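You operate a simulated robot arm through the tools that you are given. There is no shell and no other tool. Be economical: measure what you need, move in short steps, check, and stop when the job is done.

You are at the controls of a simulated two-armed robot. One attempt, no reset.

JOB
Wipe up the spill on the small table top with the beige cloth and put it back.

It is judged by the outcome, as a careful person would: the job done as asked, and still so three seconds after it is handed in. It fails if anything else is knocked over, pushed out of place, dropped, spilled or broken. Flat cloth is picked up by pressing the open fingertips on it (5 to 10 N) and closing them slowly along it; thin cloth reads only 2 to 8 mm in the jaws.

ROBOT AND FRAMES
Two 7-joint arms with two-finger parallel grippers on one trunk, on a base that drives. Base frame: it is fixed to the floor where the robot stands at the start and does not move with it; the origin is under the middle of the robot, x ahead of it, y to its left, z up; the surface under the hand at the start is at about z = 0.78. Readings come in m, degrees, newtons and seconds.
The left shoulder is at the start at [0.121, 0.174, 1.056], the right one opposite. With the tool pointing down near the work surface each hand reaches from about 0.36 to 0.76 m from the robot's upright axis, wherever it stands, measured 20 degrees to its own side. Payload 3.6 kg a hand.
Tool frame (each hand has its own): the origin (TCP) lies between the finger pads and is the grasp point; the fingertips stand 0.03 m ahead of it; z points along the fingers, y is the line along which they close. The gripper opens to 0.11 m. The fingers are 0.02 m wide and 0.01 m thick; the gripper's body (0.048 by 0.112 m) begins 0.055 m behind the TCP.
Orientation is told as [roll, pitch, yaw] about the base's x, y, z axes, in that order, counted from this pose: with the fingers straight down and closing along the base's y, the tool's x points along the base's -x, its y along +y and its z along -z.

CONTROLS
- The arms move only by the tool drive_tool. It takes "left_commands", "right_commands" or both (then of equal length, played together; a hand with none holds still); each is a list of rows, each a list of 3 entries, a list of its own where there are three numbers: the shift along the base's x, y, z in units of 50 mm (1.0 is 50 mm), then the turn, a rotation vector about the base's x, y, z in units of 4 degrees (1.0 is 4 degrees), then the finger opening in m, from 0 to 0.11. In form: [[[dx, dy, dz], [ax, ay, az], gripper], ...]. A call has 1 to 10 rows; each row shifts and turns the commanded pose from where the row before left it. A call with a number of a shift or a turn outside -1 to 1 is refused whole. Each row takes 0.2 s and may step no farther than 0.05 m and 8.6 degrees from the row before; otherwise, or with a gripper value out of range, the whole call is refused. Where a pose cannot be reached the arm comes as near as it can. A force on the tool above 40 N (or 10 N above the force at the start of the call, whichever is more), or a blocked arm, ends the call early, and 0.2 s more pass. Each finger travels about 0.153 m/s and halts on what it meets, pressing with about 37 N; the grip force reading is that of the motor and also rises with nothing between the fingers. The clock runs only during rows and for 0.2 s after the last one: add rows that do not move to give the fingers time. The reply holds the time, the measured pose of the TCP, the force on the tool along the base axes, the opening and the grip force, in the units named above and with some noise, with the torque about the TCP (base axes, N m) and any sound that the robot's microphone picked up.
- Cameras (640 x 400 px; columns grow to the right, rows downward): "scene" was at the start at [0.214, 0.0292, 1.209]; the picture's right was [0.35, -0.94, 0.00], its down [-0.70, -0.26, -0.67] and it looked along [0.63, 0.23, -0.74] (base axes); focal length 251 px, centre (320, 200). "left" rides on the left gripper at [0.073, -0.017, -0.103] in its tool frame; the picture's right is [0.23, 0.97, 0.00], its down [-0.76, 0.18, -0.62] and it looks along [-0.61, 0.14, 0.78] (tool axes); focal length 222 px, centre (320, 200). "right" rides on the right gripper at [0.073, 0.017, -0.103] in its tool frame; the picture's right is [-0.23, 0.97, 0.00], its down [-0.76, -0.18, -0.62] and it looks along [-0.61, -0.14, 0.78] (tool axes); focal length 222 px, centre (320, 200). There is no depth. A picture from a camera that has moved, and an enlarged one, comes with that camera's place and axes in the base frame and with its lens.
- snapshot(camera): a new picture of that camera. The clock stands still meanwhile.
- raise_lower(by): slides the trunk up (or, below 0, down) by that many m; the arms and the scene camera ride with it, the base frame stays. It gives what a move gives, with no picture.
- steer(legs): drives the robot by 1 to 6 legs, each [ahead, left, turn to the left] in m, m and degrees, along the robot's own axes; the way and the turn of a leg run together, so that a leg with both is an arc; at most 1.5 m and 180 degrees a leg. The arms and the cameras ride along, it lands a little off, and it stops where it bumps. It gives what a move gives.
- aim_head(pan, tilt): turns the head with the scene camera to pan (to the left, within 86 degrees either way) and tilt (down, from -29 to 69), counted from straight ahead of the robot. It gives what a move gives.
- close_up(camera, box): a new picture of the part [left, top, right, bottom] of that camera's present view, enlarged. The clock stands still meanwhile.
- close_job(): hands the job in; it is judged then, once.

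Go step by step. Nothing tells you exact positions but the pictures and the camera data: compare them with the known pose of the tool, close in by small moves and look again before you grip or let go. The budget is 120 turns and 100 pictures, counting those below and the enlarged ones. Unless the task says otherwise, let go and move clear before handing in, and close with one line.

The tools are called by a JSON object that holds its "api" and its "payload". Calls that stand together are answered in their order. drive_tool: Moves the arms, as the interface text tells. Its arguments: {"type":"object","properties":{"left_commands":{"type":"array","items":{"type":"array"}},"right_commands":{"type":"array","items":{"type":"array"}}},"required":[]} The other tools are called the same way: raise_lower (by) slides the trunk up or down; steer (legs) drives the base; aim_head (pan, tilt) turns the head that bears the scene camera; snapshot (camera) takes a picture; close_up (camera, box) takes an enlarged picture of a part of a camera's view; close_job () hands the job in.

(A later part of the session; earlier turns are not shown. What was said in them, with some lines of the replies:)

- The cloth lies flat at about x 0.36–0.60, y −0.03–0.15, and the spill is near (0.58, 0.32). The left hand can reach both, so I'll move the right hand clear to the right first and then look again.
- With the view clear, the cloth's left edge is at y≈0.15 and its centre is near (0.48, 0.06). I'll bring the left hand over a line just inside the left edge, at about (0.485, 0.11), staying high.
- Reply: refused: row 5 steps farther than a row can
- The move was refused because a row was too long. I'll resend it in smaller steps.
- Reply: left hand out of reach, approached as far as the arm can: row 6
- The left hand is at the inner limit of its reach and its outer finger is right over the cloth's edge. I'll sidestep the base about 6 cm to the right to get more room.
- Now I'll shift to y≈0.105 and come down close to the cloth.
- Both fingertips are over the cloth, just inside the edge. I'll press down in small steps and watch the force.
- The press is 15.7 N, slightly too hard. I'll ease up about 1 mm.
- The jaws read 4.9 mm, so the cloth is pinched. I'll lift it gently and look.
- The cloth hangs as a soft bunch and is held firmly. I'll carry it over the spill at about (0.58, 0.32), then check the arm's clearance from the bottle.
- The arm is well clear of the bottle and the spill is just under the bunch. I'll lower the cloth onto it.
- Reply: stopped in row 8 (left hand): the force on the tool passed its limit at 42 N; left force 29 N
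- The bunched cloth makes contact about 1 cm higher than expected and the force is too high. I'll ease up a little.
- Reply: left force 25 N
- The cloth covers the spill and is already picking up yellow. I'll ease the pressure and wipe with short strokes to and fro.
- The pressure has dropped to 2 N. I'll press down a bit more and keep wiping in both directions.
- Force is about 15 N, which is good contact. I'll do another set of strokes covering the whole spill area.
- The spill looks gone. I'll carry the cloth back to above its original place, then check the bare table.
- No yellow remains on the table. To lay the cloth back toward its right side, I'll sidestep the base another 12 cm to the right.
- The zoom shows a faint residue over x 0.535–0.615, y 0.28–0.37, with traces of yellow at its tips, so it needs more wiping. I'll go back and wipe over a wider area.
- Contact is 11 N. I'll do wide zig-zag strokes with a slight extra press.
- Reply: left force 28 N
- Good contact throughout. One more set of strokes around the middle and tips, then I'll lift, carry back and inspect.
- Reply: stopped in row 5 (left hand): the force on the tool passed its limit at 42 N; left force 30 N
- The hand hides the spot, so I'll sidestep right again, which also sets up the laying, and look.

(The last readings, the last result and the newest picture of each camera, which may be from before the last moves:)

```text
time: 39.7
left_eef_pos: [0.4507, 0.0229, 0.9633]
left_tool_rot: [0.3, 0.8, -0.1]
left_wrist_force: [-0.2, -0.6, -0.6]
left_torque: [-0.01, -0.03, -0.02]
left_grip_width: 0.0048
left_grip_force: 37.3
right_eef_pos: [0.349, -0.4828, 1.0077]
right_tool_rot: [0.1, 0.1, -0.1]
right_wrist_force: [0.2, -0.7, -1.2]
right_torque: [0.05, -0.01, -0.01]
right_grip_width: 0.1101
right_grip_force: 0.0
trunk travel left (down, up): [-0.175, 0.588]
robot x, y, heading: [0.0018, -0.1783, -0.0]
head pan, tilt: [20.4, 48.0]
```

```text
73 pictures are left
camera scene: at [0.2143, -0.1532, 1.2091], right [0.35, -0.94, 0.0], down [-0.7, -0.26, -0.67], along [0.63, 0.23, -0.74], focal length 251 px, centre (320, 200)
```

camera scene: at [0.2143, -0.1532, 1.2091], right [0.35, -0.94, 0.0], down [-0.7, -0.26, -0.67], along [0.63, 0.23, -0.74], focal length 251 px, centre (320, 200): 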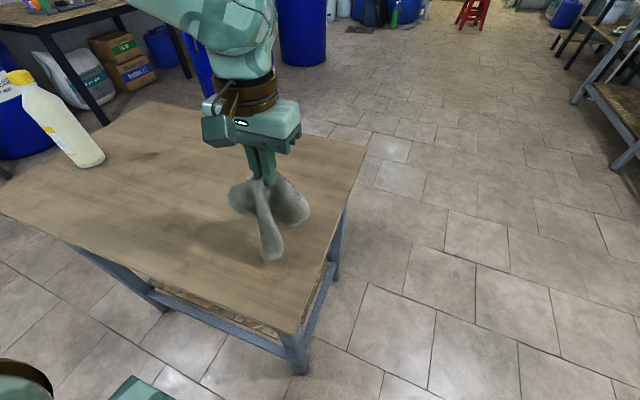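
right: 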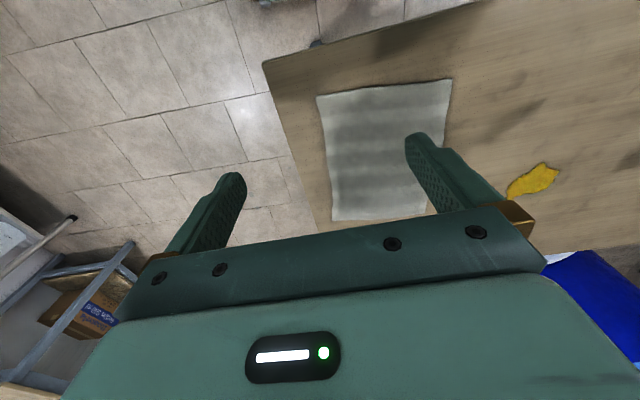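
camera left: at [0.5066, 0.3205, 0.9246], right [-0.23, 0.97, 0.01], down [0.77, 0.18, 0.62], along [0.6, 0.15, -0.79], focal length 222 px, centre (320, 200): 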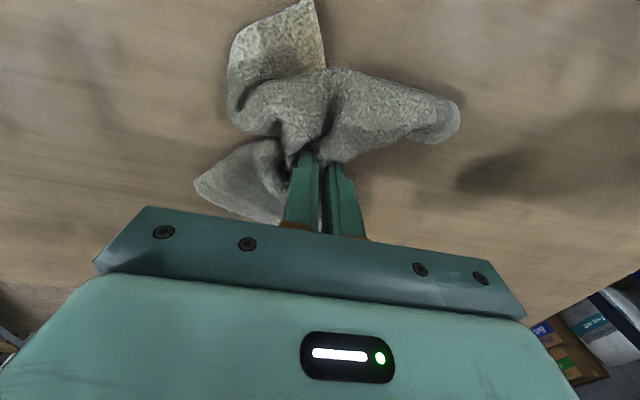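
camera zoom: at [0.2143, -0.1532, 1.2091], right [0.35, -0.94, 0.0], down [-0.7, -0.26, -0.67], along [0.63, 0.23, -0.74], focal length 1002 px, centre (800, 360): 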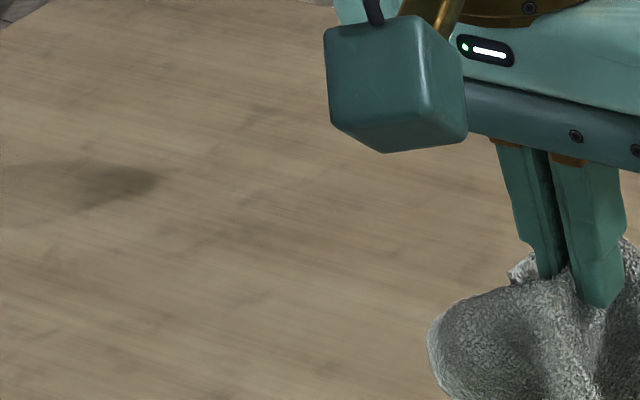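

The spot is clean now. I'll lay the cloth back by touching its free side down near the right, then drawing left while lowering to the original grip point.

{"api": "drive_tool", "payload": {"left_commands": [[[0.6, -0.4, 0], [0, 0, 0], 0.0], [[0, -0.4, -0.6], [0, 0, 0], 0.0], [[0, 0, -0.5], [0, 0, 0], 0.0], [[0, 0.3, -0.3], [0, 0, 0], 0.0], [[0, 0.5, -0.3], [0, 0, 0], 0.0], [[0, 0.5, -0.3], [0, 0, 0], 0.0], [[0, 0.6, -0.25], [0, 0, 0], 0.0], [[0, 0.6, -0.2], [0, 0, 0], 0.0], [[0, 0, 0], [0, 0, 0], 0.0]]}}

{"api": "snapshot", "payload": {"camera": "scene"}}

{"api": "snapshot", "payload": {"camera": "left"}}

```text
time: 41.7
left_eef_pos: [0.4818, 0.1103, 0.8414]
left_tool_rot: [0.1, 0.9, -0.1]
left_wrist_force: [-0.2, -0.8, 0.1]
left_torque: [-0.04, 0.03, -0.03]
left_grip_width: 0.005
left_grip_force: 36.8
right_eef_pos: [0.3486, -0.4804, 1.0074]
right_tool_rot: [-0.1, 0.1, 0.0]
right_wrist_force: [0.2, 0.4, 0.2]
right_torque: [0.0, 0.01, 0.02]
right_grip_width: 0.11
right_grip_force: 0.0
trunk travel left (down, up): [-0.175, 0.588]
robot x, y, heading: [0.0018, -0.1796, -0.1]
head pan, tilt: [20.4, 48.0]
```

```text
72 pictures are left
camera scene: at [0.2143, -0.1519, 1.209], right [0.35, -0.94, 0.0], down [-0.7, -0.26, -0.67], along [0.63, 0.23, -0.74], focal length 251 px, centre (320, 200)
```

scene: 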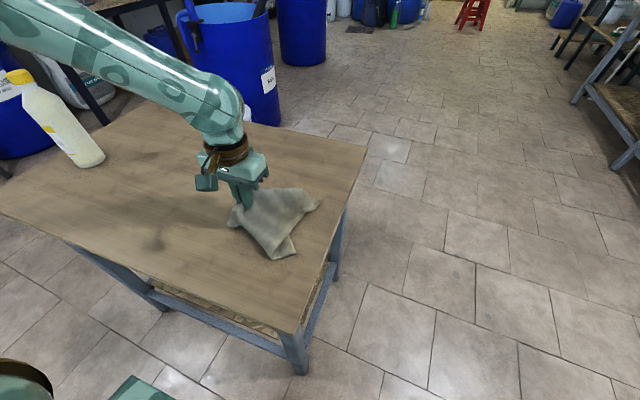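

```text
71 pictures are left
camera left: at [0.4104, 0.0925, 0.945], right [-0.23, 0.97, 0.01], down [0.77, 0.17, 0.61], along [0.6, 0.14, -0.79], focal length 222 px, centre (320, 200)
```

left: 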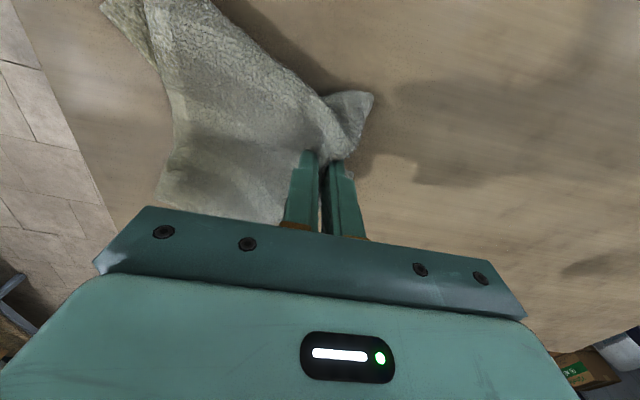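

The cloth laid out well over its original area. I'll lower the last bit and open the fingers slowly, so the fold spreads out again.

{"api": "drive_tool", "payload": {"left_commands": [[[0, 0.05, -0.2], [0, 0, 0], 0.0], [[0, 0, -0.2], [0, 0, 0], 0.0], [[0, 0, -0.08], [0, 0, 0], 0.0], [[0, 0, 0], [0, 0, 0], 0.0]]}}

```text
time: 42.7
left_eef_pos: [0.482, 0.111, 0.8178]
left_tool_rot: [0.3, 0.7, -0.1]
left_wrist_force: [0.7, -0.2, 13.7]
left_torque: [0.01, 0.01, 0.0]
left_grip_width: 0.0048
left_grip_force: 37.1
right_eef_pos: [0.3474, -0.4817, 1.0086]
right_tool_rot: [0.0, 0.0, 0.0]
right_wrist_force: [0.3, 0.4, 0.4]
right_torque: [0.0, -0.03, -0.03]
right_grip_width: 0.11
right_grip_force: 0.0
trunk travel left (down, up): [-0.175, 0.588]
robot x, y, heading: [0.0, -0.1848, -0.1]
head pan, tilt: [20.4, 48.0]
```

{"api": "drive_tool", "payload": {"left_commands": [[[0, 0, 0], [0, 0, 0], 0.012], [[0, 0, 0], [0, 0, 0], 0.02], [[0, 0, 0], [0, 0, 0], 0.028], [[0, 0, 0], [0, 0, 0], 0.036], [[0, 0, 0], [0, 0, 0], 0.044], [[0, 0, 0], [0, 0, 0], 0.052], [[0, 0, 0], [0, 0, 0], 0.06], [[0, 0, 0], [0, 0, 0], 0.06]]}}

{"api": "snapshot", "payload": {"camera": "left"}}

```text
time: 44.5
left_eef_pos: [0.4809, 0.1124, 0.8171]
left_tool_rot: [0.3, 0.8, -0.1]
left_wrist_force: [-0.3, 3.7, 11.8]
left_torque: [-0.27, 0.08, -0.02]
left_grip_width: 0.0586
left_grip_force: 0.0
right_eef_pos: [0.3468, -0.4809, 1.0078]
right_tool_rot: [-0.1, 0.0, 0.0]
right_wrist_force: [0.3, 0.4, -0.7]
right_torque: [-0.01, -0.01, -0.02]
right_grip_width: 0.1099
right_grip_force: 0.1
trunk travel left (down, up): [-0.175, 0.588]
robot x, y, heading: [-0.003, -0.1804, -0.0]
head pan, tilt: [20.4, 48.0]
```

```text
70 pictures are left
camera left: at [0.4104, 0.0942, 0.9206], right [-0.23, 0.97, 0.01], down [0.77, 0.17, 0.61], along [0.6, 0.14, -0.79], focal length 222 px, centre (320, 200)
```

left: 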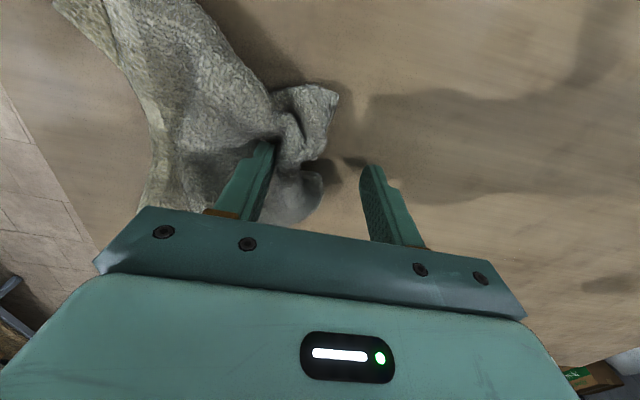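

The cloth is released. I'll lift straight up and look at how it lies.

{"api": "drive_tool", "payload": {"left_commands": [[[0, 0, 0.3], [0, 0, 0], 0.06], [[0, 0, 0.8], [0, 0, 0], 0.06], [[0, 0, 0.9], [0, 0, 0], 0.06], [[0, 0.8, 0.5], [0, 0, 0], 0.06], [[0, 0.9, 0], [0, 0, 0], 0.06], [[0, 0.9, 0], [0, 0, 0], 0.06], [[0, 0, 0], [0, 0, 0], 0.06]]}}

{"api": "snapshot", "payload": {"camera": "scene"}}

{"api": "snapshot", "payload": {"camera": "left"}}

```text
time: 46.1
left_eef_pos: [0.4818, 0.2406, 0.9432]
left_tool_rot: [0.2, 0.8, -0.2]
left_wrist_force: [0.5, 0.3, 0.9]
left_torque: [-0.04, -0.01, -0.03]
left_grip_width: 0.0601
left_grip_force: 0.0
right_eef_pos: [0.3481, -0.4808, 1.0078]
right_tool_rot: [0.1, 0.2, 0.0]
right_wrist_force: [-0.3, 0.8, -0.1]
right_torque: [-0.02, 0.01, 0.0]
right_grip_width: 0.11
right_grip_force: 0.0
trunk travel left (down, up): [-0.175, 0.588]
robot x, y, heading: [0.0028, -0.1816, -0.1]
head pan, tilt: [20.4, 48.0]
```

```text
69 pictures are left
camera scene: at [0.2143, -0.1521, 1.209], right [0.35, -0.94, 0.0], down [-0.7, -0.26, -0.67], along [0.63, 0.23, -0.74], focal length 251 px, centre (320, 200)
```

scene: 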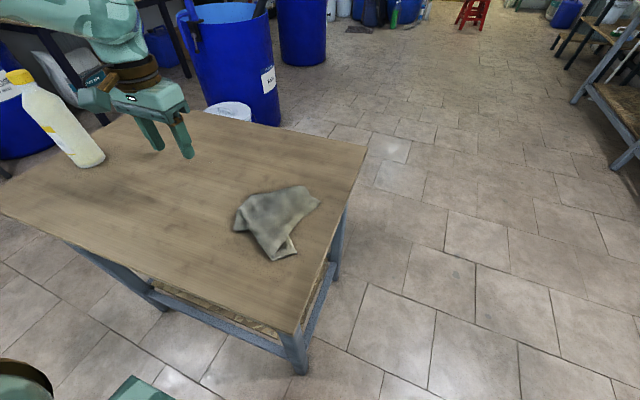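

```text
68 pictures are left
camera left: at [0.4103, 0.2226, 1.0463], right [-0.23, 0.97, 0.01], down [0.77, 0.17, 0.61], along [0.6, 0.14, -0.79], focal length 222 px, centre (320, 200)
```

left: 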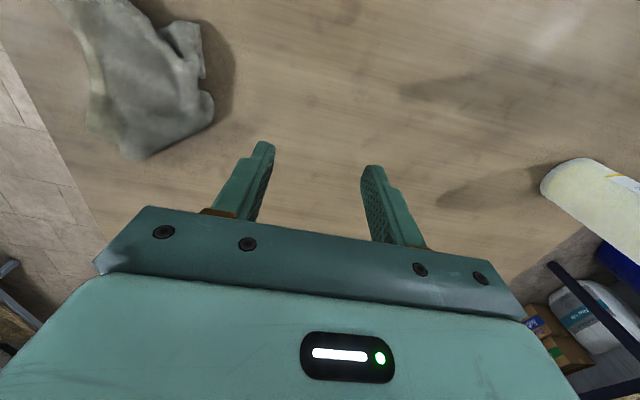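

The cloth is back, centred near (0.49, 0.05), against (0.48, 0.06) originally. I'll take one last close look at the table.

{"api": "close_up", "payload": {"camera": "scene", "box": [100, 100, 340, 250]}}

```text
2.67 times, centred on (220, 175) of scene
camera zoom: at [0.2143, -0.1521, 1.209], right [0.35, -0.94, 0.0], down [-0.7, -0.26, -0.67], along [0.63, 0.23, -0.74], focal length 668 px, centre (587, 267)
```

zoom: 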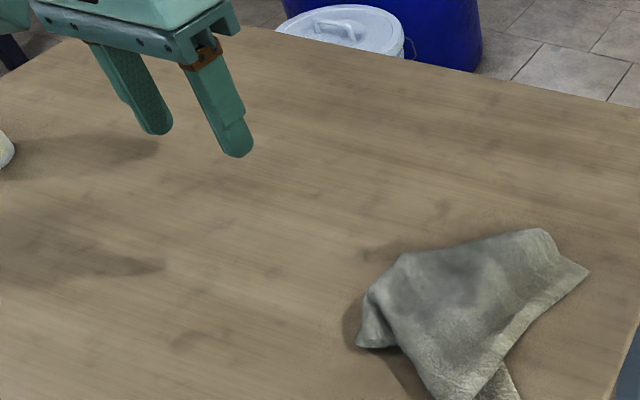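

The table is clean, the cloth is back in its place, the bottle is untouched and the hands are clear, so I'm handing in.

{"api": "close_job", "payload": {}}

```text
The job is handed in.
```

The spill is wiped up and the beige cloth is back where it was, slightly folded rather than flat; nothing else was moved.
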